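You operate a simulated robot arm through the tools that you are given. There is no shell and no other tool.

You run a simulated robot arm. Do the job below in one go: nothing can be reset, and whatever is moved stays where it is left.

## Task
Drain the header, then return its three dampers to the rack.
Fine: blue in cell 1, yellow in cell 3, black in cell 5; the drain stays open.

The check looks at the end state, three seconds after you hand in, the way a careful person would. Anything else that was tipped, shoved, dropped, spilled or broken makes it a failure.

## Robot
A 6-joint arm with a two-finger gripper, fixed in place. Base frame: the origin is on the floor under the middle of its stand, x ahead of it, y to its left, z up. Readings come in mm, rad, newtons and seconds.
It reaches about 1637 mm from its shoulder. Its first joint turns from -2.897 to 2.897 rad. Payload 3.43 kg.
The TCP is the grasp point between the finger pads, 20 mm short of the fingertips. In the tool frame z runs along the fingers and y along their closing line. The gripper opens to 190 mm; its body begins 248 mm behind the TCP.
Orientation is that of the tool frame in the base frame, as a unit quaternion [w, x, y, z]. With the fingers straight down and closing along the base's y, the tool's x points along the base's -x, its y along +y and its z along -z.

## Interface
- The arm moves only by the tool drive_tool. Its argument "deltas" is one flat list of numbers, 6 for each row, row after row: the shift along the base's x, y, z in mm, then the turn, a rotation vector about the base's x, y, z in rad. In form: [dx, dy, dz, ax, ay, az, dx, dy, dz, ax, ay, az, ...]. A call has 1 to 20 rows; each row shifts and turns the commanded pose from where the row before left it. "claw" is the gripper command, from -1 (shut) to 1 (fully open), values between in proportion, set as the call begins (left out, the last holds). A row lasts 0.2 s, in which the tool goes at most 50 mm and 0.15 rad; a call with a longer step from one row to the next is refused whole, and so is a gripper value outside its range. Where a pose cannot be reached the arm comes as near as it can. A force on the tool above 40 N (or 10 N above the force at the start of the call, whichever is more), or a blocked arm, ends the call early, and 0.2 s more pass. The fingers move at their own pace (about 45 mm/s each) and stop on an object; they squeeze with about 37 N. The grip force told is the motor's: it shows also when the fingers shut on nothing. Time passes only in rows, and 0.2 s behind the last, so rows that do not move let the fingers close. It gives the time, the measured TCP pose, the force on the tool (base axes), the opening and the grip force at its end, in the units of the frame above (readings bear some noise), with the torque about the TCP (base axes, N m) and any sound that the robot's microphone picked up.
- Cameras (640 x 400 px; columns grow to the right, rows downward): "scene" is fixed at [397.8, 501.1, 1450.1]; the picture's right is [-0.33, -0.94, 0.00], its down [-0.76, 0.27, -0.59] and it looks along [0.56, -0.20, -0.81] (base axes); focal length 300 px, centre (320, 200). "wrist" rides on the gripper at [70, -8, -288] in the tool frame; the picture's right is [0.12, 0.99, 0.00], its down [-0.96, 0.12, -0.25] and it looks along [-0.25, 0.03, 0.97] (tool axes); focal length 261 px, centre (320, 200). There is no depth. A picture from a camera that has moved, and an enlarged one, comes with that camera's place and axes in the base frame and with its lens.
- grab_frame(camera): a new picture of that camera. No time passes.
- raise_lower(by): slides the trunk up (or, below 0, down) by that many mm; the arm rides with it, the base frame stays. It gives what a move gives, with no picture.
- zoom(camera, box): a new picture of the part [left, top, right, bottom] of that camera's present view, enlarged. No time passes.
- hand_in(): hands the job in; it is judged then, once.

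Places have to be worked out from the pictures, the camera data and where the tool is seen. Open the gripper and draw the arm clear of the work before you hand the job in, unless the task says otherwise.

The tools are called after "Call:" by a JSON object that holds its "method" and its "body". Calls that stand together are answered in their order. drive_tool: Moves the arm, as the interface text tells. Its arguments: {"type":"object","properties":{"deltas":{"type":"array","items":{"type":"number"}},"claw":{"type":"number"}},"required":["deltas"]} The other tools are called the same way: raise_lower (by) moves the trunk up or down; grab_frame (camera) takes a picture; zoom (camera, box) takes an enlarged picture of a part of a camera's view; hand_in () hands the job in.

At the start:

```text
time: 0.0
tool_pos: [576.5, 431.0, 1192.4]
ee_rot: [-0.001, 0.001, 1.0, 0.0]
wrist_force: [-0.6, -0.4, -0.2]
torque: [0.0, -0.04, 0.01]
gripper_width: 190.1
gripper_force: 0.0
trunk travel left (down, up): [-150.0, 90.0]
```

scene: 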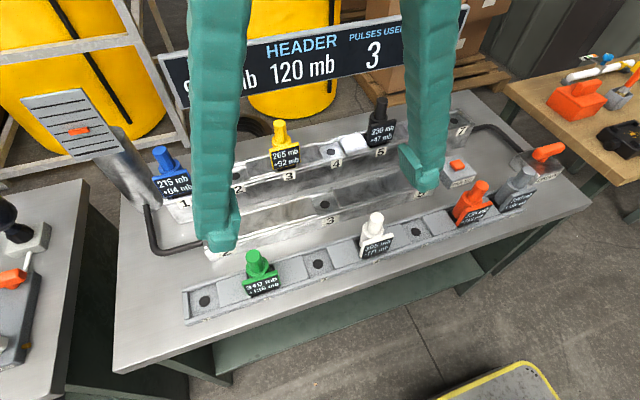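
wrist: 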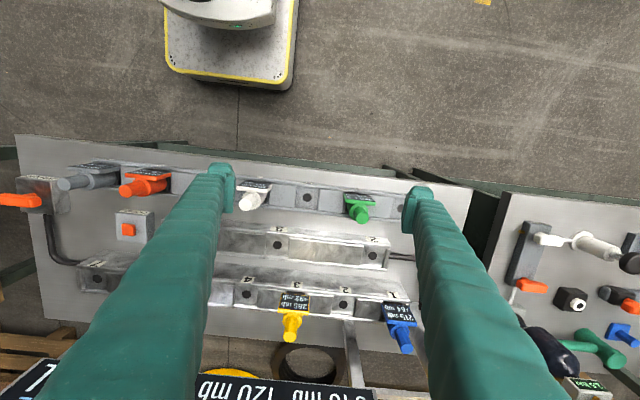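

I start by looking closely at the scene, to read the labels and find the header, the drain, and the rack.

Call:
{"method": "zoom", "body": {"camera": "scene", "box": [150, 60, 350, 185]}}

Call:
{"method": "zoom", "body": {"camera": "scene", "box": [320, 80, 480, 180]}}

Call:
{"method": "zoom", "body": {"camera": "scene", "box": [420, 110, 580, 230]}}

Call:
{"method": "zoom", "body": {"camera": "scene", "box": [160, 190, 420, 340]}}

Call:
{"method": "zoom", "body": {"camera": "scene", "box": [0, 60, 220, 260]}}

Call:
{"method": "zoom", "body": {"camera": "wrist", "box": [0, 120, 240, 300]}}

Call:
{"method": "zoom", "body": {"camera": "wrist", "box": [200, 150, 440, 370]}}

```text
3.20 times, centred on (250, 122) of scene
camera zoom: at [397.8, 501.1, 1450.1], right [-0.33, -0.94, 0.0], down [-0.76, 0.27, -0.59], along [0.56, -0.2, -0.81], focal length 960 px, centre (544, 448)
```

zoom: 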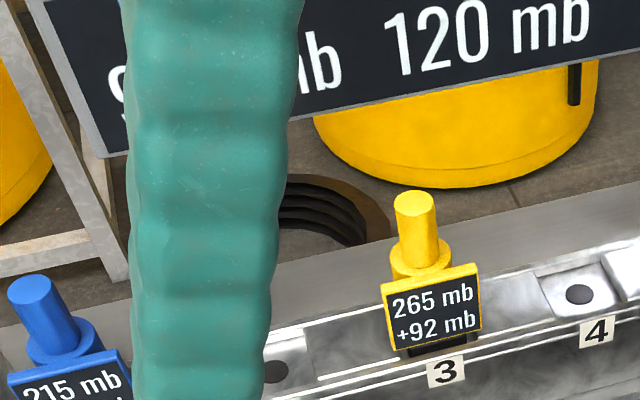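

```text
4.00 times, centred on (400, 130) of scene
camera zoom: at [397.8, 501.1, 1450.1], right [-0.33, -0.94, 0.0], down [-0.76, 0.27, -0.59], along [0.56, -0.2, -0.81], focal length 1200 px, centre (0, 480)
```

zoom: 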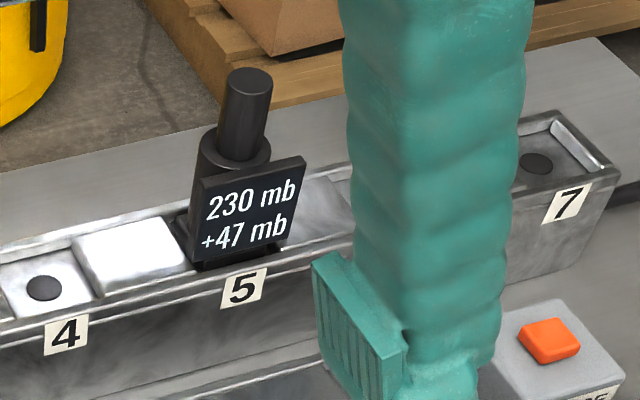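

```text
3.33 times, centred on (500, 170) of scene
camera zoom: at [397.8, 501.1, 1450.1], right [-0.33, -0.94, 0.0], down [-0.76, 0.27, -0.59], along [0.56, -0.2, -0.81], focal length 1000 px, centre (-280, 300)
```

zoom: 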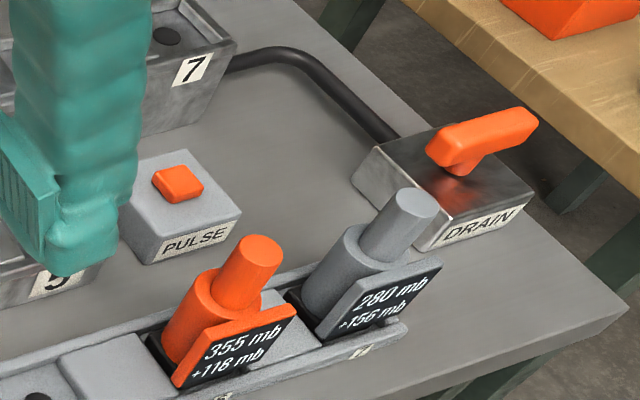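

```text
2.46 times, centred on (290, 265) of scene
camera zoom: at [397.8, 501.1, 1450.1], right [-0.33, -0.94, 0.0], down [-0.76, 0.27, -0.59], along [0.56, -0.2, -0.81], focal length 738 px, centre (394, 40)
```

zoom: 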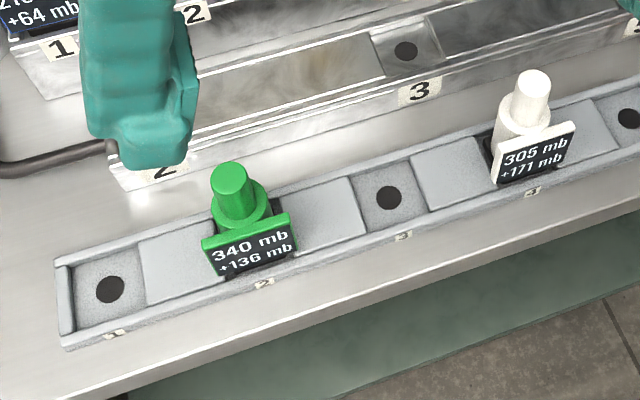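

```text
2.00 times, centred on (110, 160) of scene
camera zoom: at [397.8, 501.1, 1450.1], right [-0.33, -0.94, 0.0], down [-0.76, 0.27, -0.59], along [0.56, -0.2, -0.81], focal length 600 px, centre (740, 280)
```

zoom: 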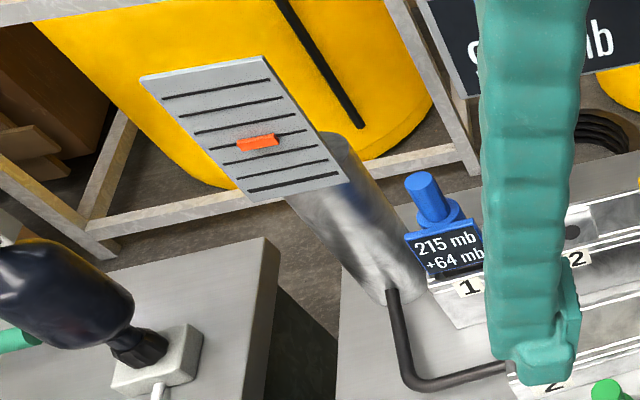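

```text
2.22 times, centred on (120, 210) of wrist
camera zoom: at [506.9, 422.0, 1480.9], right [-0.12, 0.99, 0.0], down [0.96, 0.12, 0.25], along [0.25, 0.03, -0.97], focal length 579 px, centre (764, 178)
```

zoom: 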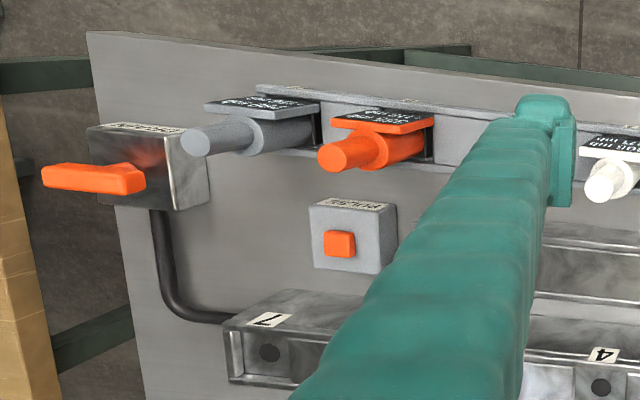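

```text
1.82 times, centred on (320, 260) of wrist
camera zoom: at [506.9, 422.0, 1480.9], right [-0.12, 0.99, 0.0], down [0.96, 0.12, 0.25], along [0.25, 0.03, -0.97], focal length 474 px, centre (320, 91)
```

zoom: 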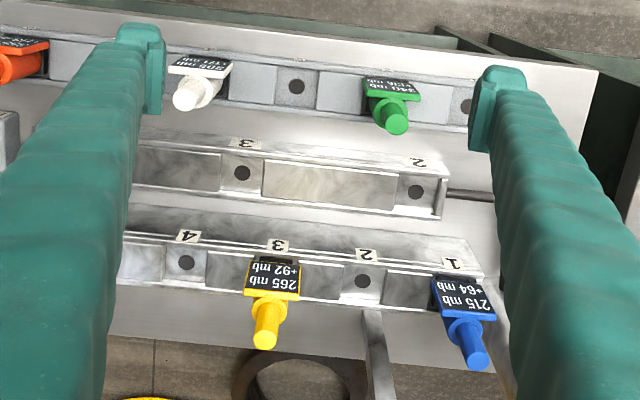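

The far row is the header, with blue in 1, yellow in 3 and black in 5. The near row looks like the rack, with cells 1, 3 and 5 free. The drain valve has an orange lever at the far right. I'll move the arm up high towards the drain to look at it and clear the scene view.

Call:
{"method": "drive_tool", "body": {"deltas": [4, -45, 0, 0, 0, 0, 4, -45, 0, 0, 0, 0, 4, -45, 0, 0, 0, 0, 4, -45, 0, 0, 0, 0, 4, -45, 0, 0, 0, 0, 4, -45, 0, 0, 0, 0, 4, -45, 0, 0, 0, 0, 4, -45, 0, 0, 0, 0, 4, -45, 0, 0, 0, 0, 4, -45, 0, 0, 0, 0, 4, -45, 0, 0, 0, 0, 0, -30, 0, 0, 0, 0], "claw": 1}}

Call:
{"method": "grab_frame", "body": {"camera": "scene"}}

Call:
{"method": "grab_frame", "body": {"camera": "wrist"}}

```text
time: 2.6
tool_pos: [620.4, -96.1, 1194.1]
ee_rot: [0.001, -0.001, 1.0, 0.0]
wrist_force: [-0.2, -0.2, -0.3]
torque: [-0.15, -0.01, -0.02]
gripper_width: 189.9
gripper_force: 0.0
trunk travel left (down, up): [-150.0, 90.0]
```

```text
taken
```

scene: 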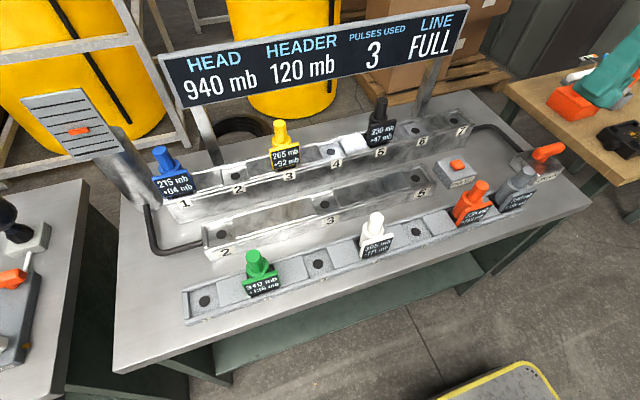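

```text
taken
camera wrist: at [550.1, -105.0, 1482.5], right [-0.12, 0.99, 0.0], down [0.96, 0.12, 0.25], along [0.25, 0.03, -0.97], focal length 261 px, centre (320, 200)
```

wrist: 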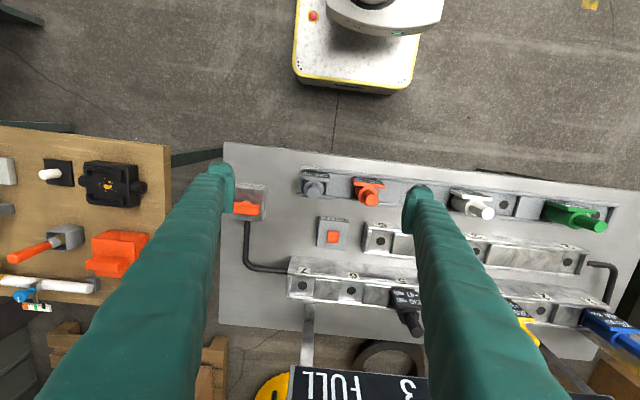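

The display now reads HEAD 940 mb, HEADER 120 mb, PULSES USED 3, LINE FULL. I'll zoom in on the drain, the header, the middle manifold and the rack from this clearer view.

Call:
{"method": "zoom", "body": {"camera": "scene", "box": [490, 120, 590, 220]}}

Call:
{"method": "zoom", "body": {"camera": "scene", "box": [190, 110, 350, 270]}}

Call:
{"method": "zoom", "body": {"camera": "scene", "box": [330, 90, 490, 220]}}

Call:
{"method": "zoom", "body": {"camera": "scene", "box": [170, 220, 330, 330]}}

Call:
{"method": "zoom", "body": {"camera": "scene", "box": [310, 180, 540, 290]}}

Call:
{"method": "zoom", "body": {"camera": "wrist", "box": [200, 130, 420, 330]}}

Call:
{"method": "zoom", "body": {"camera": "scene", "box": [140, 0, 480, 130]}}

```text
4.00 times, centred on (540, 170) of scene
camera zoom: at [397.8, 501.1, 1450.1], right [-0.33, -0.94, 0.0], down [-0.76, 0.27, -0.59], along [0.56, -0.2, -0.81], focal length 1200 px, centre (-560, 320)
```

zoom: 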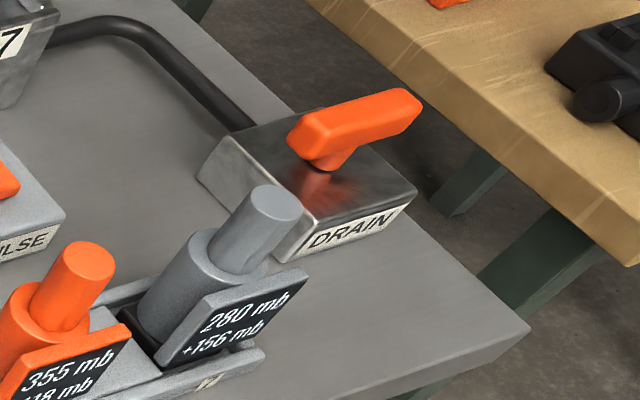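

```text
2.50 times, centred on (270, 190) of scene
camera zoom: at [397.8, 501.1, 1450.1], right [-0.33, -0.94, 0.0], down [-0.76, 0.27, -0.59], along [0.56, -0.2, -0.81], focal length 750 px, centre (445, 225)
```

zoom: 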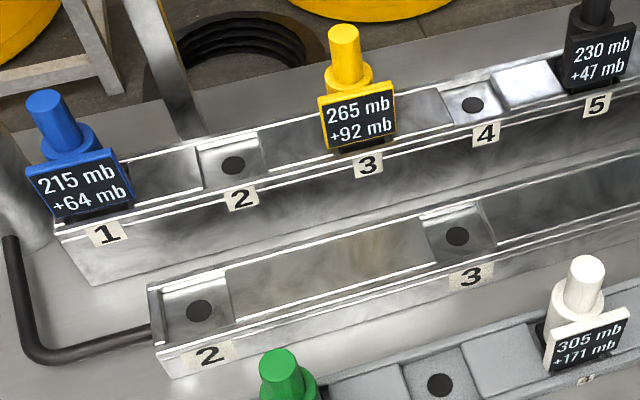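

```text
3.08 times, centred on (410, 155) of scene
camera zoom: at [397.8, 501.1, 1450.1], right [-0.33, -0.94, 0.0], down [-0.76, 0.27, -0.59], along [0.56, -0.2, -0.81], focal length 923 px, centre (43, 338)
```

zoom: 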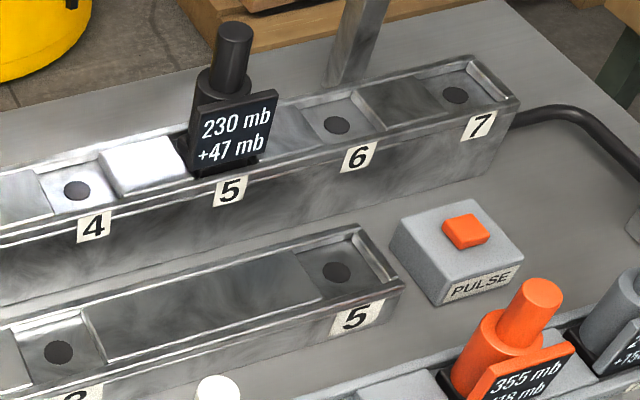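

```text
3.64 times, centred on (250, 275) of scene
camera zoom: at [397.8, 501.1, 1450.1], right [-0.33, -0.94, 0.0], down [-0.76, 0.27, -0.59], along [0.56, -0.2, -0.81], focal length 1091 px, centre (574, -73)
```

zoom: 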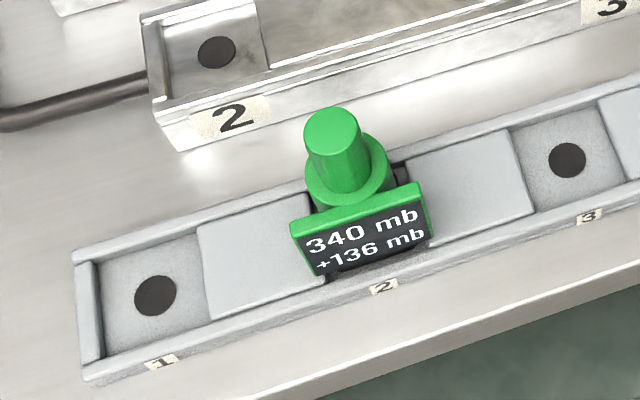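

```text
2.78 times, centred on (425, 235) of scene
camera zoom: at [397.8, 501.1, 1450.1], right [-0.33, -0.94, 0.0], down [-0.76, 0.27, -0.59], along [0.56, -0.2, -0.81], focal length 835 px, centre (28, 103)
```

zoom: 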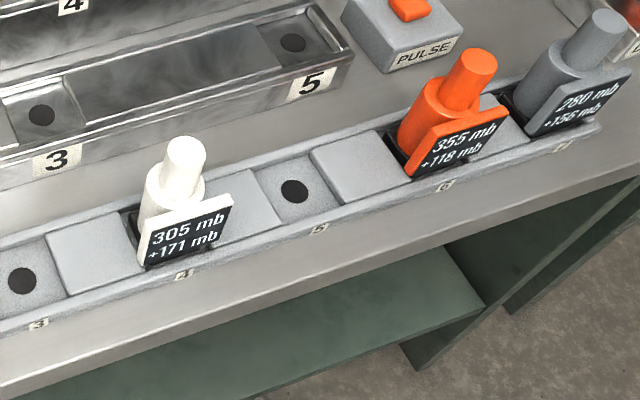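

```text
2.00 times, centred on (310, 230) of wrist
camera zoom: at [550.1, -105.0, 1482.5], right [-0.12, 0.99, 0.0], down [0.96, 0.12, 0.25], along [0.25, 0.03, -0.97], focal length 521 px, centre (340, 140)
```

zoom: 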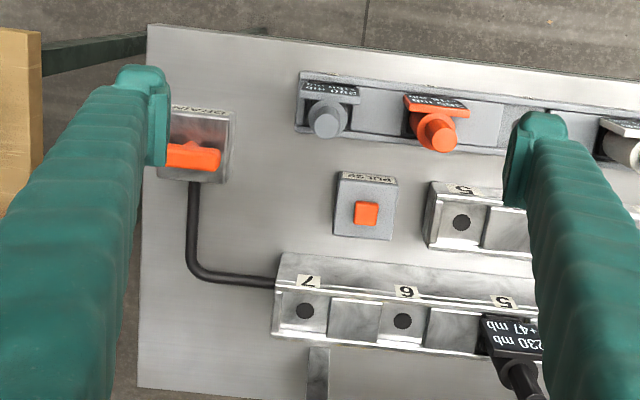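

```text
1.88 times, centred on (310, 65) of scene
camera zoom: at [397.8, 501.1, 1450.1], right [-0.33, -0.94, 0.0], down [-0.76, 0.27, -0.59], along [0.56, -0.2, -0.81], focal length 565 px, centre (339, 454)
```

zoom: 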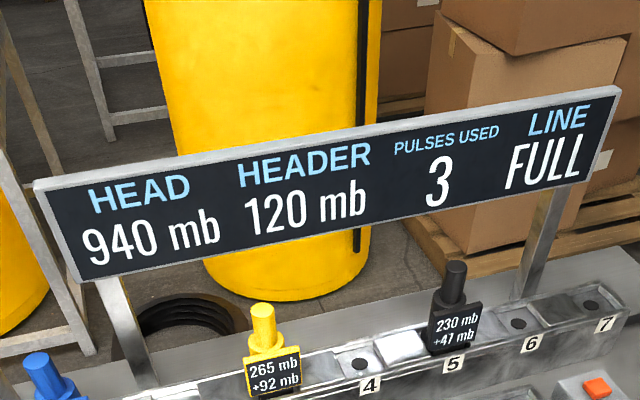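

The drain lever sits at about (740, -257, 880) and lies across the pipe direction. I'll bring the wrist camera over it at the same height for a clear look before I go down.

Call:
{"method": "drive_tool", "body": {"deltas": [20, -40, 0, 0, 0, 0, 20, -40, 0, 0, 0, 0, 20, -40, 0, 0, 0, 0, 10, -34, 0, 0, 0, 0]}}

Call:
{"method": "grab_frame", "body": {"camera": "wrist"}}

Call:
{"method": "zoom", "body": {"camera": "wrist", "box": [260, 140, 380, 240]}}

Call:
{"method": "grab_frame", "body": {"camera": "scene"}}

```text
time: 3.6
tool_pos: [687.8, -248.5, 1197.8]
ee_rot: [-0.001, 0.0, 1.0, -0.001]
wrist_force: [0.3, 0.3, 0.1]
torque: [-0.1, -0.04, 0.04]
gripper_width: 190.1
gripper_force: 0.1
trunk travel left (down, up): [-150.0, 90.0]
```

```text
taken
camera wrist: at [617.2, -257.0, 1484.9], right [-0.12, 0.99, 0.0], down [0.96, 0.11, 0.25], along [0.25, 0.03, -0.97], focal length 261 px, centre (320, 200)
```

wrist: 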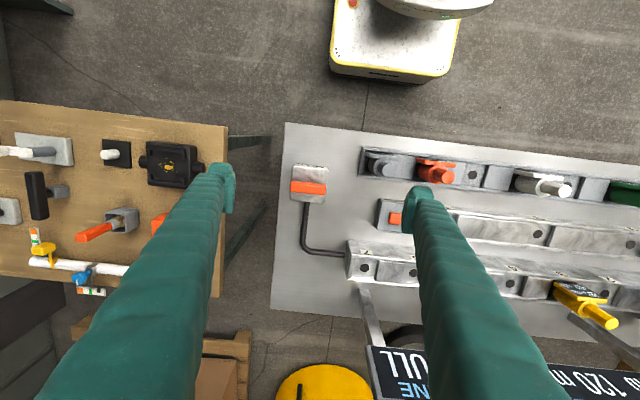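

```text
4.00 times, centred on (320, 190) of wrist
camera zoom: at [617.2, -257.0, 1484.9], right [-0.12, 0.99, 0.0], down [0.96, 0.11, 0.25], along [0.25, 0.03, -0.97], focal length 1043 px, centre (320, 240)
```

zoom: 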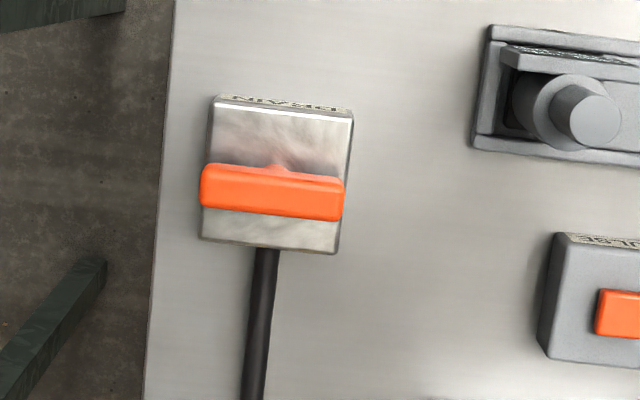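

```text
taken
```

scene: 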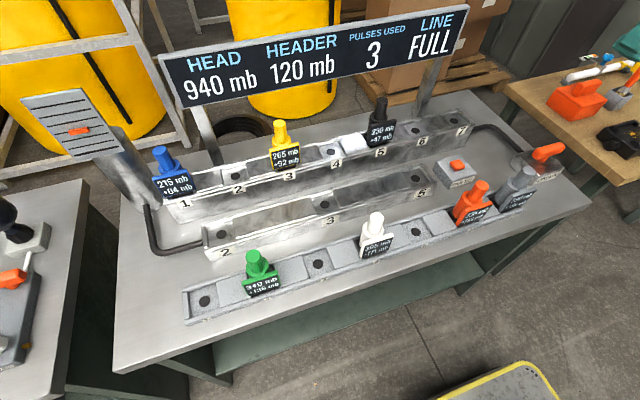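

The lever is a T-bar centred at about (747, -270, 882), lying across the pipe, so I read it as closed. I'll turn the wrist 90° so the fingers close across the bar, partly shut them, and centre over it at a safe height.

Call:
{"method": "drive_tool", "body": {"deltas": [10, -4, 0, 0, 0, -0.1428, 10, -4, 0, 0, 0, -0.1428, 10, -4, 0, 0, 0, -0.1428, 10, -4, 0, 0, 0, -0.1428, 10, -4, 0, 0, 0, -0.1428, 10, -2, 0, 0, 0, -0.1428, 0, 0, 0, 0, 0, -0.1428, 0, 0, 0, 0, 0, -0.1428, 0, 0, 0, 0, 0, -0.1428, 0, 0, 0, 0, 0, -0.1428, 0, 0, 0, 0, 0, -0.1428, 0, 0, 0, 0, 0, 0, 0, 0, 0, 0, 0, 0], "claw": 0.0}}

Call:
{"method": "grab_frame", "body": {"camera": "wrist"}}

Call:
{"method": "grab_frame", "body": {"camera": "scene"}}

```text
time: 6.4
tool_pos: [751.1, -270.2, 1194.3]
ee_rot: [0.0, 0.707, 0.707, 0.0]
wrist_force: [-0.4, 0.3, 0.2]
torque: [0.02, 0.07, 0.02]
gripper_width: 94.9
gripper_force: 0.1
trunk travel left (down, up): [-150.0, 90.0]
```

```text
taken
camera wrist: at [743.2, -200.7, 1481.6], right [0.99, 0.12, 0.0], down [0.11, -0.96, 0.25], along [0.03, -0.25, -0.97], focal length 261 px, centre (320, 200)
```

wrist: 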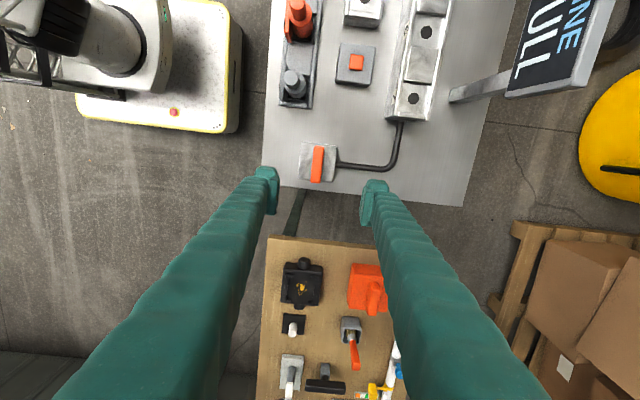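

```text
taken
```

scene: 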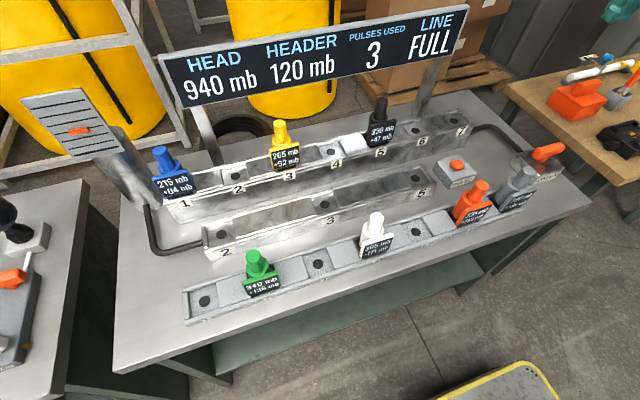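

The wrist is turned and the fingers straddle the lever in the picture. I'll zoom in to refine the lever's place before descending.

Call:
{"method": "zoom", "body": {"camera": "wrist", "box": [270, 125, 370, 195]}}

```text
5.71 times, centred on (320, 160) of wrist
camera zoom: at [743.2, -200.7, 1481.6], right [0.99, 0.12, 0.0], down [0.11, -0.96, 0.25], along [0.03, -0.25, -0.97], focal length 1489 px, centre (320, 429)
```

zoom: 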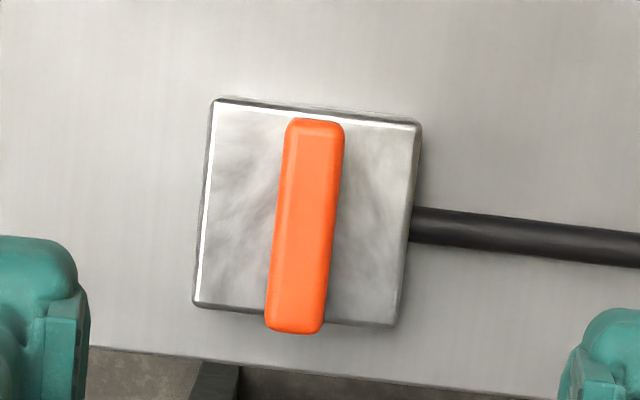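

The refined bar centre is (746.5, -271), about 22 mm wide and 85 mm long. I'll descend to just above it first, then check.

Call:
{"method": "drive_tool", "body": {"deltas": [-4.5, -0.5, -45, 0, 0, 0, 0, 0, -45, 0, 0, 0, 0, 0, -45, 0, 0, 0, 0, 0, -45, 0, 0, 0, 0, 0, -45, 0, 0, 0, 0, 0, -40, 0, 0, 0, 0, 0, 0, 0, 0, 0]}}

Call:
{"method": "grab_frame", "body": {"camera": "wrist"}}

Call:
{"method": "zoom", "body": {"camera": "scene", "box": [480, 80, 620, 220]}}

```text
time: 8.0
tool_pos: [748.5, -271.6, 928.0]
ee_rot: [0.0, 0.707, 0.707, 0.0]
wrist_force: [0.5, -0.2, 0.1]
torque: [0.04, 0.0, -0.04]
gripper_width: 95.0
gripper_force: 0.0
trunk travel left (down, up): [-150.0, 90.0]
```

```text
taken
camera wrist: at [740.8, -201.5, 1214.2], right [0.99, 0.12, 0.0], down [0.12, -0.96, 0.25], along [0.03, -0.25, -0.97], focal length 261 px, centre (320, 200)
```

wrist: 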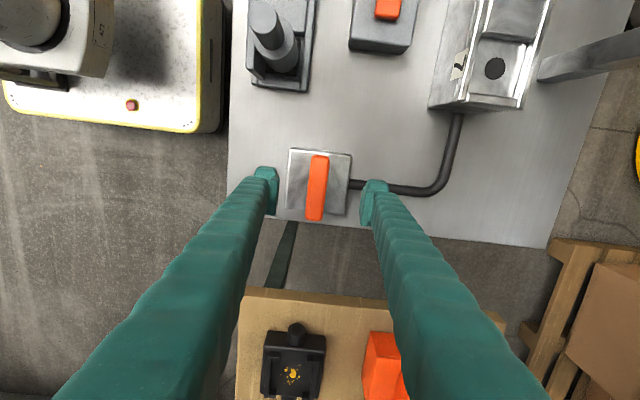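

```text
2.86 times, centred on (550, 150) of scene
camera zoom: at [397.8, 501.1, 1450.1], right [-0.33, -0.94, 0.0], down [-0.76, 0.27, -0.59], along [0.56, -0.2, -0.81], focal length 857 px, centre (-337, 343)
```

zoom: 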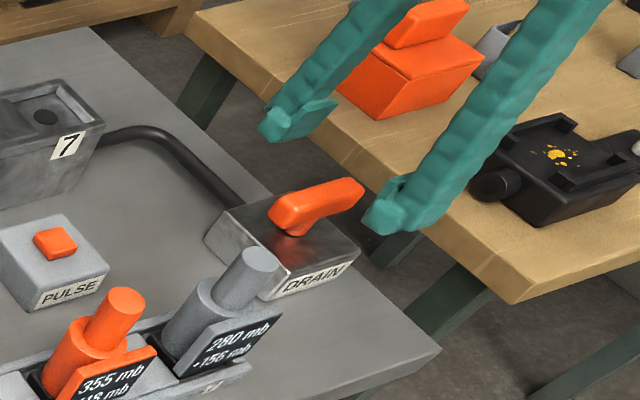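

The bar is centred at about (745, -270). I'll shift a little, descend to z≈871 (tips at about 851, above the block top at ~840), and check the force.

Call:
{"method": "drive_tool", "body": {"deltas": [-3, 1, -20, 0, 0, 0, 0, 0, -20, 0, 0, 0, 0, 0, -16, 0, 0, 0, 0, 0, 0, 0, 0, 0]}}

Call:
{"method": "zoom", "body": {"camera": "scene", "box": [480, 100, 600, 200]}}

Call:
{"method": "zoom", "body": {"camera": "wrist", "box": [240, 130, 400, 250]}}

```text
time: 9.0
tool_pos: [743.3, -271.1, 870.6]
ee_rot: [0.0, 0.707, 0.707, 0.0]
wrist_force: [0.3, -0.7, 1.1]
torque: [0.01, -0.01, -0.03]
gripper_width: 94.8
gripper_force: 0.1
trunk travel left (down, up): [-150.0, 90.0]
```

```text
4.00 times, centred on (540, 150) of scene
camera zoom: at [397.8, 501.1, 1450.1], right [-0.33, -0.94, 0.0], down [-0.76, 0.27, -0.59], along [0.56, -0.2, -0.81], focal length 1200 px, centre (-560, 400)
```

zoom: 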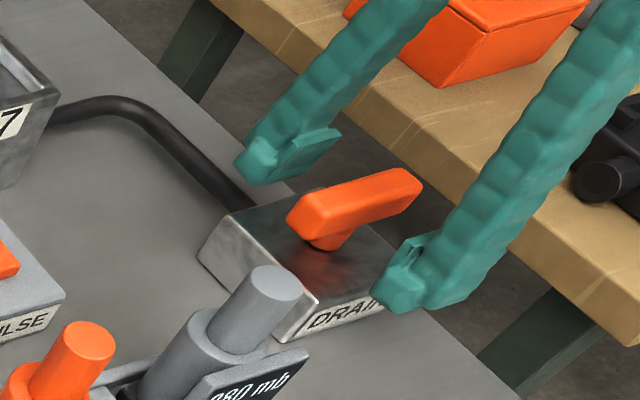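

```text
3.33 times, centred on (320, 190) of wrist
camera zoom: at [735.6, -201.7, 1159.4], right [0.99, 0.12, 0.0], down [0.12, -0.96, 0.25], along [0.03, -0.25, -0.97], focal length 869 px, centre (320, 233)
```

zoom: 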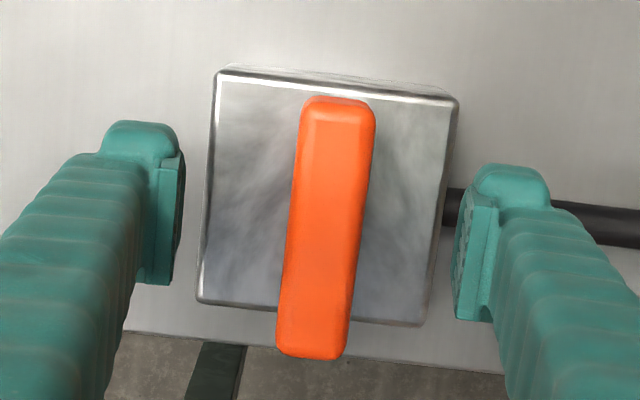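

Fingers are level with the bar, bar within 2 mm of centre. I close on it.

Call:
{"method": "drive_tool", "body": {"deltas": [1, 0, 0, 0, 0, 0, 0, 0, 0, 0, 0, 0, 0, 0, 0, 0, 0, 0, 0, 0, 0, 0, 0, 0, 0, 0, 0, 0, 0, 0, 0, 0, 0, 0, 0, 0], "claw": -1}}

Call:
{"method": "zoom", "body": {"camera": "wrist", "box": [240, 130, 400, 250]}}

```text
time: 10.4
tool_pos: [745.4, -271.9, 871.3]
ee_rot: [0.001, 0.707, 0.707, 0.0]
wrist_force: [5.1, -0.3, 0.1]
torque: [0.0, 0.0, -0.01]
gripper_width: 22.0
gripper_force: 44.8
trunk travel left (down, up): [-150.0, 90.0]
```

```text
3.33 times, centred on (320, 190) of wrist
camera zoom: at [736.5, -200.8, 1159.5], right [0.99, 0.12, 0.0], down [0.12, -0.96, 0.25], along [0.03, -0.25, -0.97], focal length 869 px, centre (320, 233)
```

zoom: 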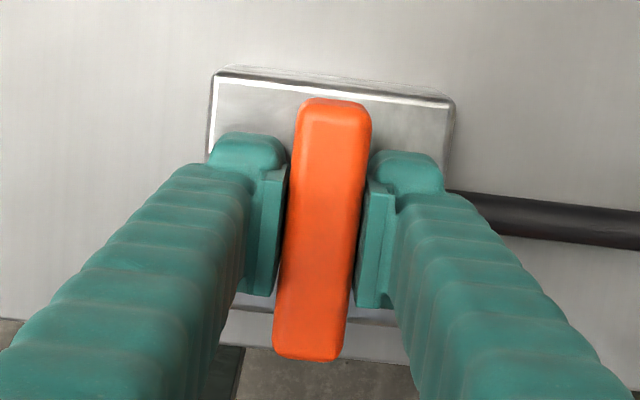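

I'm holding the bar, width 22 mm. I test a small counter-clockwise turn and watch the torque.

Call:
{"method": "drive_tool", "body": {"deltas": [0, 0, 0, 0, 0, 0.05, 0, 0, 0, 0, 0, 0.05, 0, 0, 0, 0, 0, 0]}}

Call:
{"method": "zoom", "body": {"camera": "wrist", "box": [240, 130, 400, 250]}}

```text
time: 11.2
tool_pos: [744.3, -271.8, 872.2]
ee_rot: [0.001, 0.67, 0.743, 0.0]
wrist_force: [8.4, -2.2, -7.6]
torque: [-0.08, -0.07, -0.06]
gripper_width: 22.0
gripper_force: 44.8
trunk travel left (down, up): [-150.0, 90.0]
```

```text
3.33 times, centred on (320, 190) of wrist
camera zoom: at [729.9, -202.2, 1159.5], right [0.98, 0.22, 0.0], down [0.21, -0.95, 0.25], along [0.05, -0.24, -0.97], focal length 869 px, centre (320, 233)
```

zoom: 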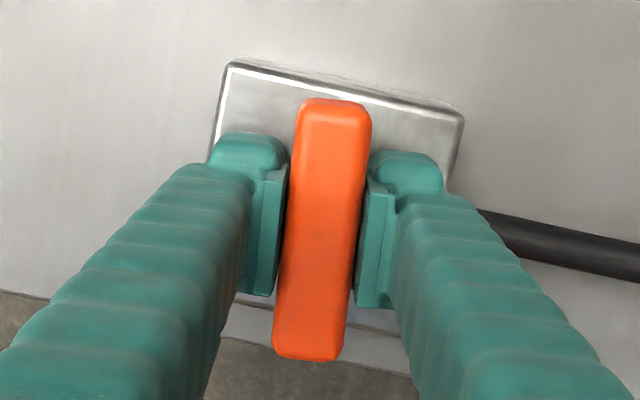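

The bar turned with the gripper at almost no torque, so counter-clockwise is free. I continue in steps, checking forces.

Call:
{"method": "drive_tool", "body": {"deltas": [0.5, 0, -0.5, 0, 0, 0.1, 0.5, 0, -0.5, 0, 0, 0.1, 0, 0, 0, 0, 0, 0.1, 0, 0, 0, 0, 0, 0.1, 0, 0, 0, 0, 0, 0]}}

Call:
{"method": "grab_frame", "body": {"camera": "scene"}}

```text
time: 12.4
tool_pos: [745.2, -270.5, 870.9]
ee_rot: [0.0, 0.51, 0.86, 0.0]
wrist_force: [-15.2, 1.1, 6.1]
torque: [0.11, 0.18, 0.0]
gripper_width: 21.7
gripper_force: 44.9
trunk travel left (down, up): [-150.0, 90.0]
```

```text
taken
```

scene: 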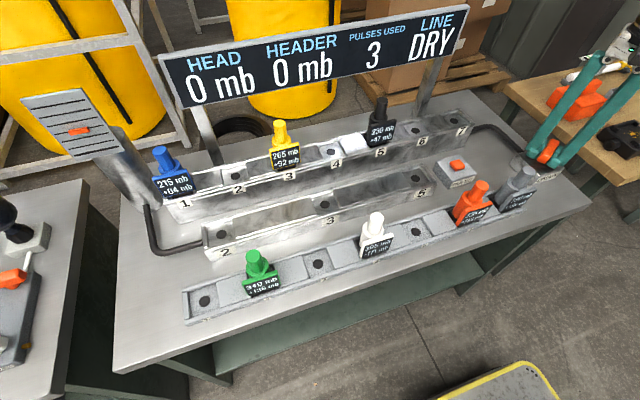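

The display already reads 0 mb / 0 mb / DRY. I keep turning the lever towards fully open, with small corrections to relieve the side force.

Call:
{"method": "drive_tool", "body": {"deltas": [-0.5, 0, 0.5, 0, 0, 0.1, 0, 0, 0, 0, 0, 0.1, 0, 0, 0, 0, 0, 0.1, 0, 0, 0, 0, 0, 0.1, 0, 0, 0, 0, 0, 0]}}

Call:
{"method": "zoom", "body": {"camera": "wrist", "box": [240, 130, 400, 250]}}

```text
time: 13.6
tool_pos: [745.9, -270.4, 870.9]
ee_rot: [0.0, 0.329, 0.944, 0.0]
wrist_force: [-0.2, 1.6, -1.0]
torque: [0.03, -0.08, 0.0]
gripper_width: 21.8
gripper_force: 45.1
trunk travel left (down, up): [-150.0, 90.0]
```

```text
3.33 times, centred on (320, 190) of wrist
camera zoom: at [685.3, -233.9, 1159.2], right [0.52, 0.85, 0.0], down [0.83, -0.51, 0.25], along [0.21, -0.13, -0.97], focal length 869 px, centre (320, 233)
```

zoom: 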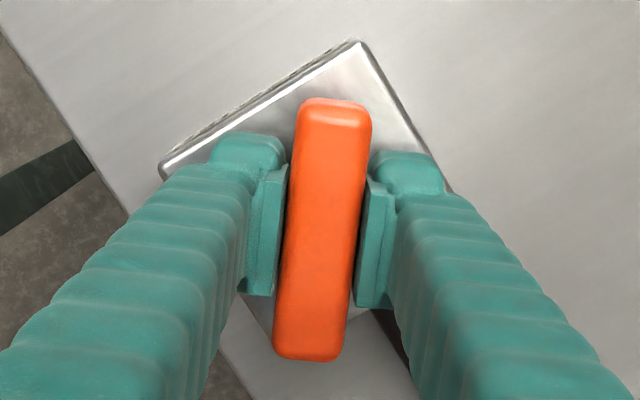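

Forces are low and the bar follows. I continue to about 90°.

Call:
{"method": "drive_tool", "body": {"deltas": [0, 0, 0, 0, 0, 0.1, 0, 0, 0, 0, 0, 0.1, 0, 0, 0, 0, 0, 0.1, 0, 0, 0, 0, 0, 0.1, 0, 0, 0, 0, 0, 0]}}

Call:
{"method": "drive_tool", "body": {"deltas": [0, 0, 0, 0, 0, 0.08, 0, 0, 0, 0, 0, 0.08, 0, 0, 0, 0, 0, 0.06, 0, 0, 0, 0, 0, 0]}}

Call:
{"method": "zoom", "body": {"camera": "wrist", "box": [240, 130, 400, 250]}}

Call:
{"method": "grab_frame", "body": {"camera": "scene"}}

```text
time: 14.8
tool_pos: [746.1, -271.0, 870.1]
ee_rot: [0.0, 0.135, 0.991, 0.0]
wrist_force: [8.2, -0.1, -5.2]
torque: [-0.06, -0.16, 0.02]
gripper_width: 21.6
gripper_force: 45.1
trunk travel left (down, up): [-150.0, 90.0]
```

```text
time: 15.8
tool_pos: [745.6, -271.2, 870.0]
ee_rot: [0.0, 0.025, 1.0, 0.0]
wrist_force: [15.5, -2.9, -8.1]
torque: [-0.01, -0.18, 0.04]
gripper_width: 21.7
gripper_force: 44.9
trunk travel left (down, up): [-150.0, 90.0]
```

```text
3.33 times, centred on (320, 190) of wrist
camera zoom: at [675.1, -275.3, 1159.0], right [-0.07, 1.0, 0.0], down [0.97, 0.07, 0.25], along [0.25, 0.02, -0.97], focal length 869 px, centre (320, 233)
```

zoom: 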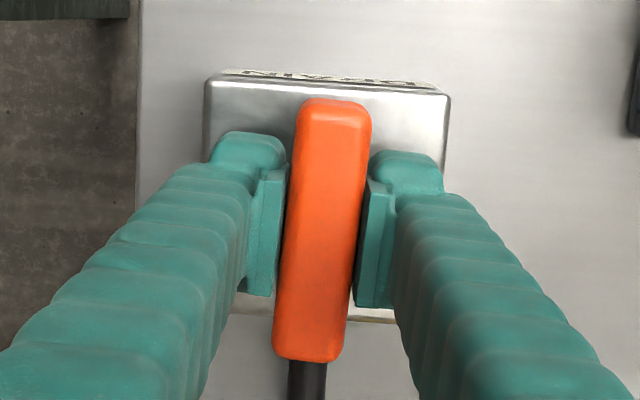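

```text
taken
```

scene: 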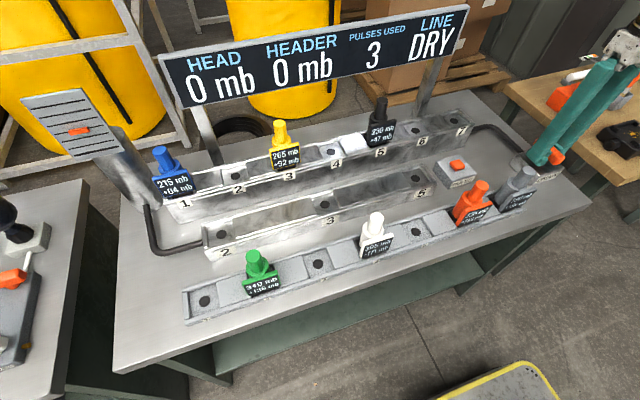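

The lever is about 87° turned and in line with the pipe, display DRY. I add the last few degrees, easing the side force too, then open the fingers a bit.

Call:
{"method": "drive_tool", "body": {"deltas": [0.7, 0, 0.5, 0, 0, 0.025, 0, 0, 0, 0, 0, 0.025, 0, 0, 0, 0, 0, 0, 0, 0, 0, 0, 0, 0]}}

Call:
{"method": "drive_tool", "body": {"deltas": [0, 0, 0, 0, 0, 0, 0, 0, 0, 0, 0, 0, 0, 0, 0, 0, 0, 0, 0, 0, 0, 0, 0, 0], "claw": -0.2}}

Call:
{"method": "zoom", "body": {"camera": "wrist", "box": [240, 130, 400, 250]}}

```text
time: 16.8
tool_pos: [745.1, -269.9, 871.4]
ee_rot: [-0.001, 0.002, 1.0, 0.0]
wrist_force: [1.7, 0.8, -17.7]
torque: [0.01, 0.1, 0.02]
gripper_width: 21.7
gripper_force: 44.9
trunk travel left (down, up): [-150.0, 90.0]
```

```text
time: 17.8
tool_pos: [746.1, -270.5, 872.0]
ee_rot: [0.0, 0.001, 1.0, -0.001]
wrist_force: [-1.1, -1.0, 0.0]
torque: [-0.03, -0.03, -0.01]
gripper_width: 76.0
gripper_force: 0.0
trunk travel left (down, up): [-150.0, 90.0]
```

```text
3.33 times, centred on (320, 190) of wrist
camera zoom: at [675.7, -278.8, 1160.0], right [-0.12, 0.99, 0.0], down [0.96, 0.11, 0.25], along [0.25, 0.03, -0.97], focal length 869 px, centre (320, 233)
```

zoom: 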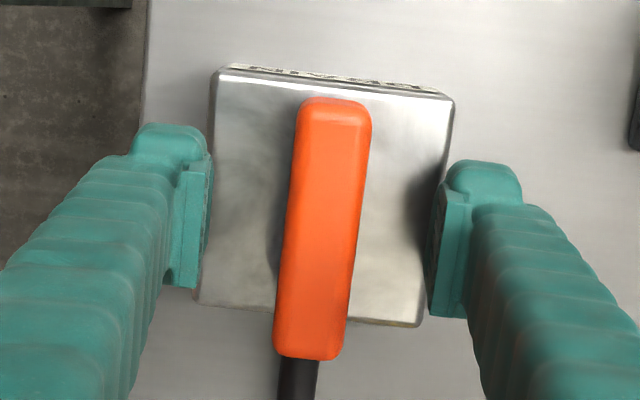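

The lever stayed in line with the pipe. I lift straight up and travel to above the black damper (header cell 5, estimated near (940, 153)) to measure it.

Call:
{"method": "drive_tool", "body": {"deltas": [0, 0, 40, 0, 0, 0, 0, 0, 48, 0, 0, 0, 0, 0, 48, 0, 0, 0, 0, 0, 48, 0, 0, 0, 0, 0, 48, 0, 0, 0, 0, 0, 48, 0, 0, 0, 17, 42, 0, 0, 0, 0, 17, 42, 0, 0, 0, 0, 17, 42, 0, 0, 0, 0, 17, 42, 0, 0, 0, 0, 17, 42, 0, 0, 0, 0, 17, 42, 0, 0, 0, 0, 17, 42, 0, 0, 0, 0, 17, 42, 0, 0, 0, 0, 17, 42, 0, 0, 0, 0, 17, 42, 0, 0, 0, 0, 0, 0, 0, 0, 0, 0], "claw": 0.2}}

Call:
{"method": "grab_frame", "body": {"camera": "wrist"}}

Call:
{"method": "grab_frame", "body": {"camera": "scene"}}

```text
time: 21.4
tool_pos: [916.5, 148.0, 1152.2]
ee_rot: [0.0, 0.001, 1.0, 0.0]
wrist_force: [0.6, 0.2, 0.4]
torque: [0.01, 0.05, -0.03]
gripper_width: 114.1
gripper_force: 0.1
trunk travel left (down, up): [-150.0, 90.0]
```

```text
taken
camera wrist: at [846.6, 139.7, 1440.0], right [-0.12, 0.99, 0.0], down [0.96, 0.11, 0.25], along [0.25, 0.03, -0.97], focal length 261 px, centre (320, 200)
```

wrist: 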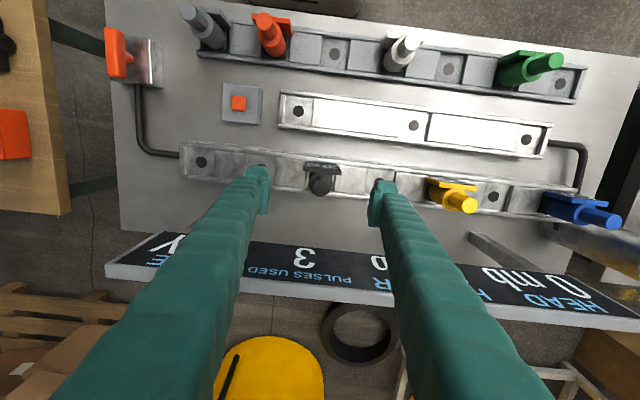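

```text
taken
```

scene: 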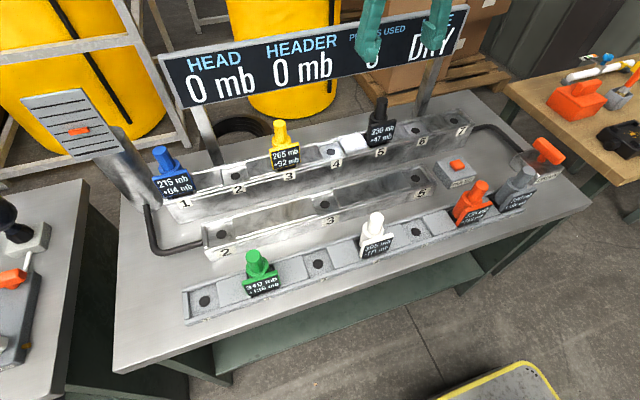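

This view shows every item. I zoom in on each damper and cell to measure positions precisely.

Call:
{"method": "zoom", "body": {"camera": "wrist", "box": [270, 145, 370, 215]}}

Call:
{"method": "zoom", "body": {"camera": "wrist", "box": [400, 150, 640, 260]}}

Call:
{"method": "zoom", "body": {"camera": "wrist", "box": [170, 0, 390, 120]}}

Call:
{"method": "zoom", "body": {"camera": "wrist", "box": [380, 20, 600, 130]}}

Call:
{"method": "zoom", "body": {"camera": "scene", "box": [345, 85, 425, 165]}}

```text
5.71 times, centred on (320, 180) of wrist
camera zoom: at [846.6, 139.7, 1440.0], right [-0.12, 0.99, 0.0], down [0.96, 0.11, 0.25], along [0.25, 0.03, -0.97], focal length 1489 px, centre (320, 314)
```

zoom: 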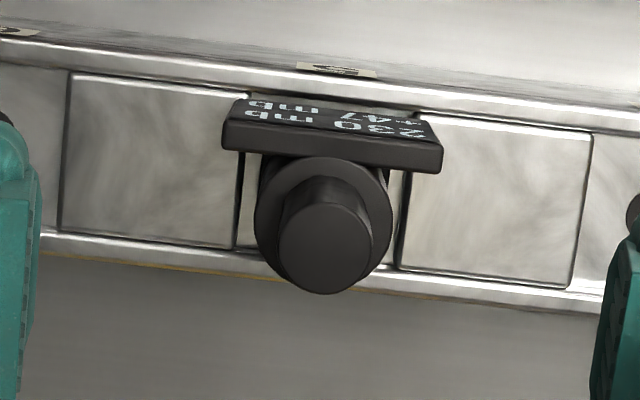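

```text
2.67 times, centred on (520, 205) of wrist
camera zoom: at [846.6, 139.7, 1440.0], right [-0.12, 0.99, 0.0], down [0.96, 0.11, 0.25], along [0.25, 0.03, -0.97], focal length 695 px, centre (-213, 187)
```

zoom: 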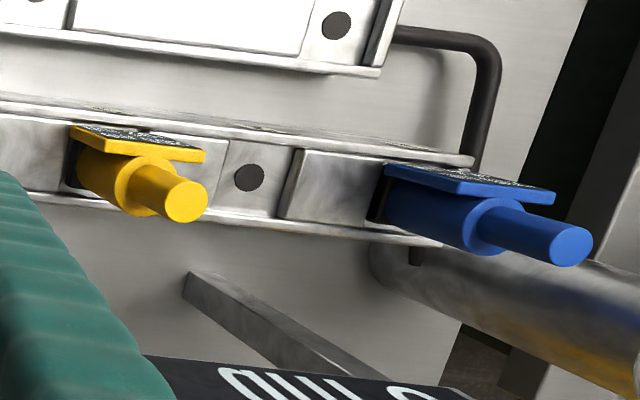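

```text
2.91 times, centred on (280, 60) of wrist
camera zoom: at [846.6, 139.7, 1440.0], right [-0.12, 0.99, 0.0], down [0.96, 0.11, 0.25], along [0.25, 0.03, -0.97], focal length 758 px, centre (436, 607)
```

zoom: 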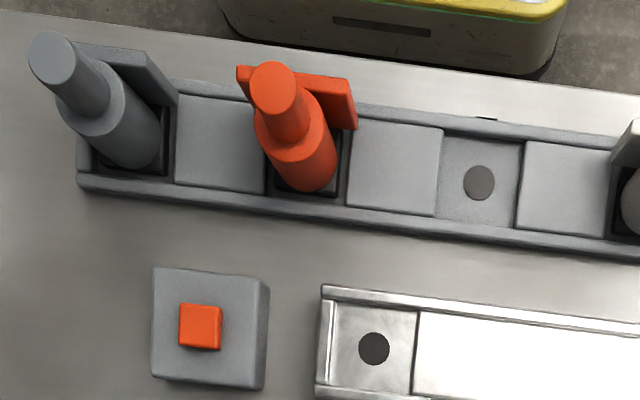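

```text
2.91 times, centred on (490, 75) of wrist
camera zoom: at [846.6, 139.7, 1440.0], right [-0.12, 0.99, 0.0], down [0.96, 0.11, 0.25], along [0.25, 0.03, -0.97], focal length 758 px, centre (-174, 564)
```

zoom: 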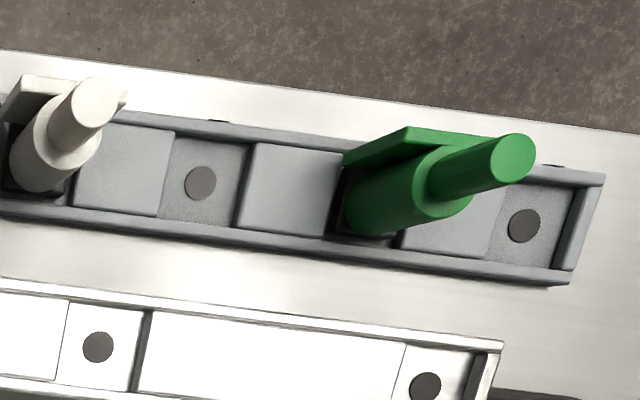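

```text
5.00 times, centred on (385, 125) of scene
camera zoom: at [397.8, 501.1, 1450.1], right [-0.33, -0.94, 0.0], down [-0.76, 0.27, -0.59], along [0.56, -0.2, -0.81], focal length 1500 px, centre (-5, 575)
```

zoom: 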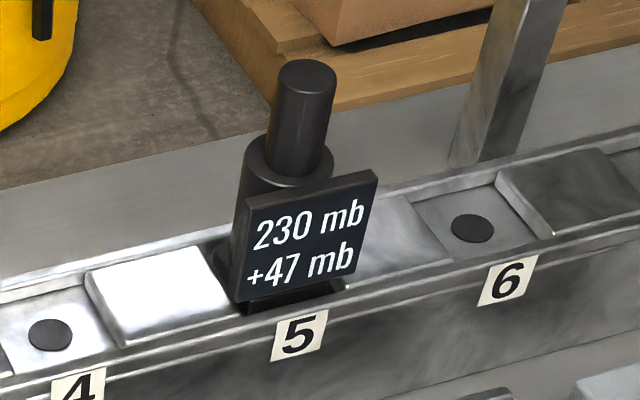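

Black's handle top is at about (935, 152, 1009), 27 mm across and about 50 mm long. Header floor is ~877 and rack floor ~807. I centre over black and come down to just above it.

Call:
{"method": "drive_tool", "body": {"deltas": [18, 4, -40, 0, 0, 0, 0, 0, -40, 0, 0, 0, 0, 0, -25, 0, 0, 0, 0, 0, 0, 0, 0, 0]}}

Call:
{"method": "zoom", "body": {"camera": "wrist", "box": [240, 130, 400, 250]}}

Call:
{"method": "zoom", "body": {"camera": "scene", "box": [325, 65, 445, 165]}}

```text
time: 22.4
tool_pos: [934.6, 154.9, 1045.5]
ee_rot: [0.0, 0.001, 1.0, 0.0]
wrist_force: [0.7, -0.6, -0.8]
torque: [0.0, -0.01, -0.02]
gripper_width: 114.0
gripper_force: 0.2
trunk travel left (down, up): [-150.0, 90.0]
```

```text
3.33 times, centred on (320, 190) of wrist
camera zoom: at [864.6, 147.0, 1334.5], right [-0.12, 0.99, 0.0], down [0.96, 0.11, 0.25], along [0.25, 0.03, -0.97], focal length 869 px, centre (320, 233)
```

zoom: 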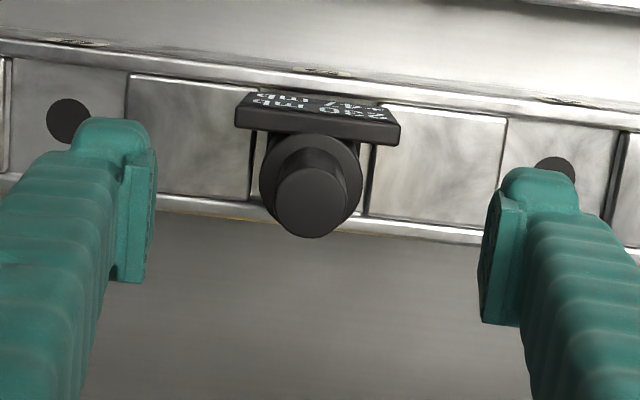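

```text
4.00 times, centred on (385, 115) of scene
camera zoom: at [397.8, 501.1, 1450.1], right [-0.33, -0.94, 0.0], down [-0.76, 0.27, -0.59], along [0.56, -0.2, -0.81], focal length 1200 px, centre (60, 540)
```

zoom: 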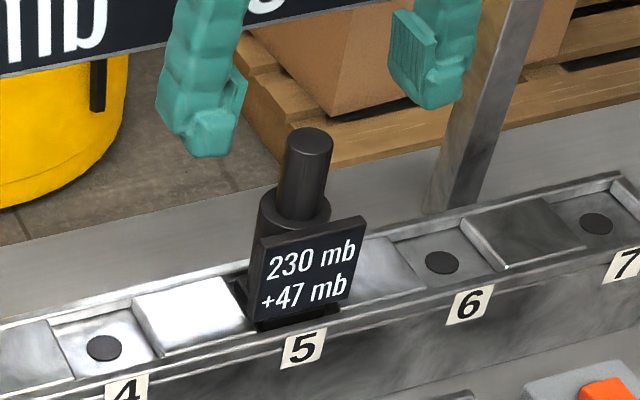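

Black's axis is at (936.5, 152.5). I correct by about 2 mm and go down to grip height z≈989.

Call:
{"method": "drive_tool", "body": {"deltas": [1.9, -2.4, -15, 0, 0, 0, 0, 0, -20, 0, 0, 0, 0, 0, -20, 0, 0, 0, 0, 0, 0, 0, 0, 0]}}

Call:
{"method": "zoom", "body": {"camera": "wrist", "box": [240, 130, 400, 250]}}

Call:
{"method": "zoom", "body": {"camera": "scene", "box": [325, 65, 445, 165]}}

```text
time: 23.4
tool_pos: [934.5, 152.0, 991.4]
ee_rot: [-0.001, 0.001, 1.0, 0.0]
wrist_force: [-0.1, -0.2, -0.8]
torque: [-0.02, 0.02, -0.02]
gripper_width: 114.0
gripper_force: 0.0
trunk travel left (down, up): [-150.0, 90.0]
```

```text
3.33 times, centred on (320, 190) of wrist
camera zoom: at [865.6, 143.9, 1279.4], right [-0.12, 0.99, 0.0], down [0.96, 0.11, 0.25], along [0.25, 0.03, -0.97], focal length 869 px, centre (320, 233)
```

zoom: 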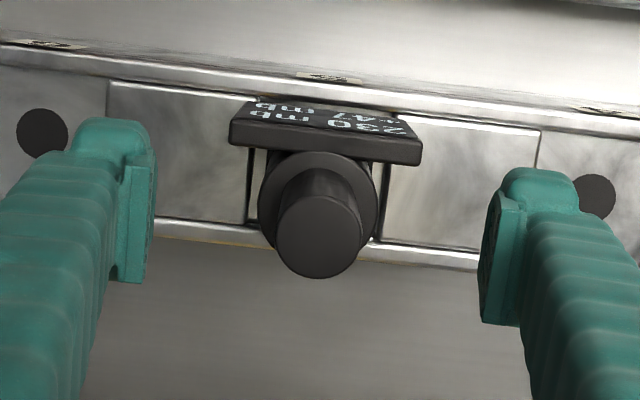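

```text
4.00 times, centred on (385, 115) of scene
camera zoom: at [397.8, 501.1, 1450.1], right [-0.33, -0.94, 0.0], down [-0.76, 0.27, -0.59], along [0.56, -0.2, -0.81], focal length 1200 px, centre (60, 540)
```

zoom: 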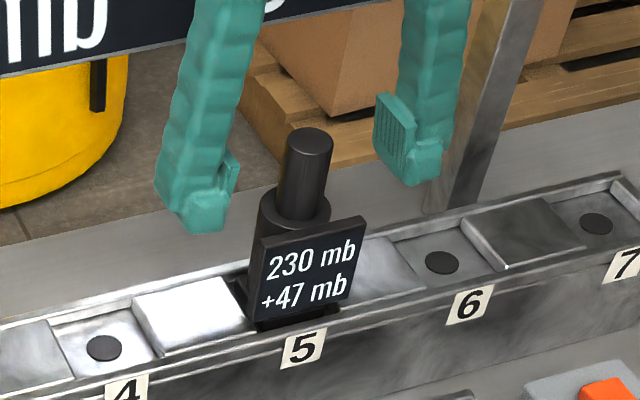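

Everything lines up: black's axis at (936, 152.4), top at z≈1009. I nudge +1.5 mm in x and close the gripper.

Call:
{"method": "drive_tool", "body": {"deltas": [1.5, 0.3, 0, 0, 0, 0, 0, 0, 0, 0, 0, 0, 0, 0, 0, 0, 0, 0, 0, 0, 0, 0, 0, 0, 0, 0, 0, 0, 0, 0, 0, 0, 0, 0, 0, 0, 0, 0, 0, 0, 0, 0], "claw": -1}}

Call:
{"method": "zoom", "body": {"camera": "scene", "box": [325, 65, 445, 165]}}

Call:
{"method": "zoom", "body": {"camera": "wrist", "box": [240, 130, 400, 250]}}

```text
time: 25.0
tool_pos: [937.3, 151.6, 991.0]
ee_rot: [0.0, 0.001, 1.0, 0.0]
wrist_force: [-0.2, -0.5, -0.3]
torque: [0.0, 0.0, -0.01]
gripper_width: 26.5
gripper_force: 36.4
trunk travel left (down, up): [-150.0, 90.0]
```

```text
4.00 times, centred on (385, 115) of scene
camera zoom: at [397.8, 501.1, 1450.1], right [-0.33, -0.94, 0.0], down [-0.76, 0.27, -0.59], along [0.56, -0.2, -0.81], focal length 1200 px, centre (60, 540)
```

zoom: 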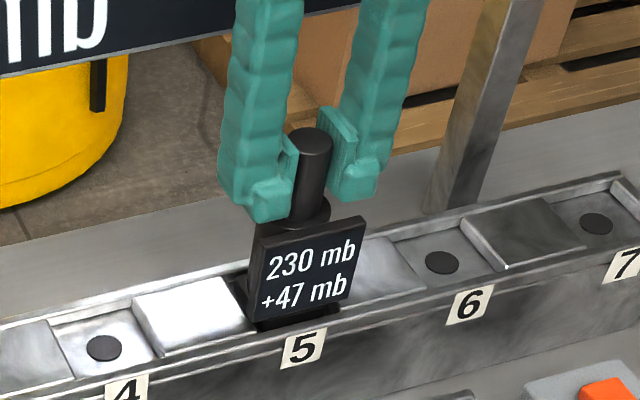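

```text
3.33 times, centred on (320, 190) of wrist
camera zoom: at [867.3, 143.4, 1279.8], right [-0.12, 0.99, 0.0], down [0.96, 0.11, 0.25], along [0.25, 0.03, -0.97], focal length 869 px, centre (320, 233)
```

zoom: 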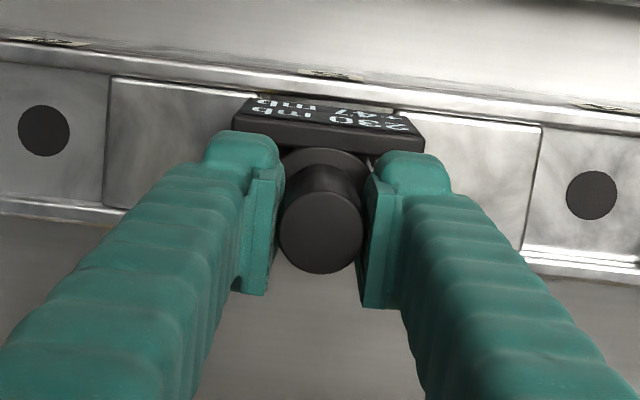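

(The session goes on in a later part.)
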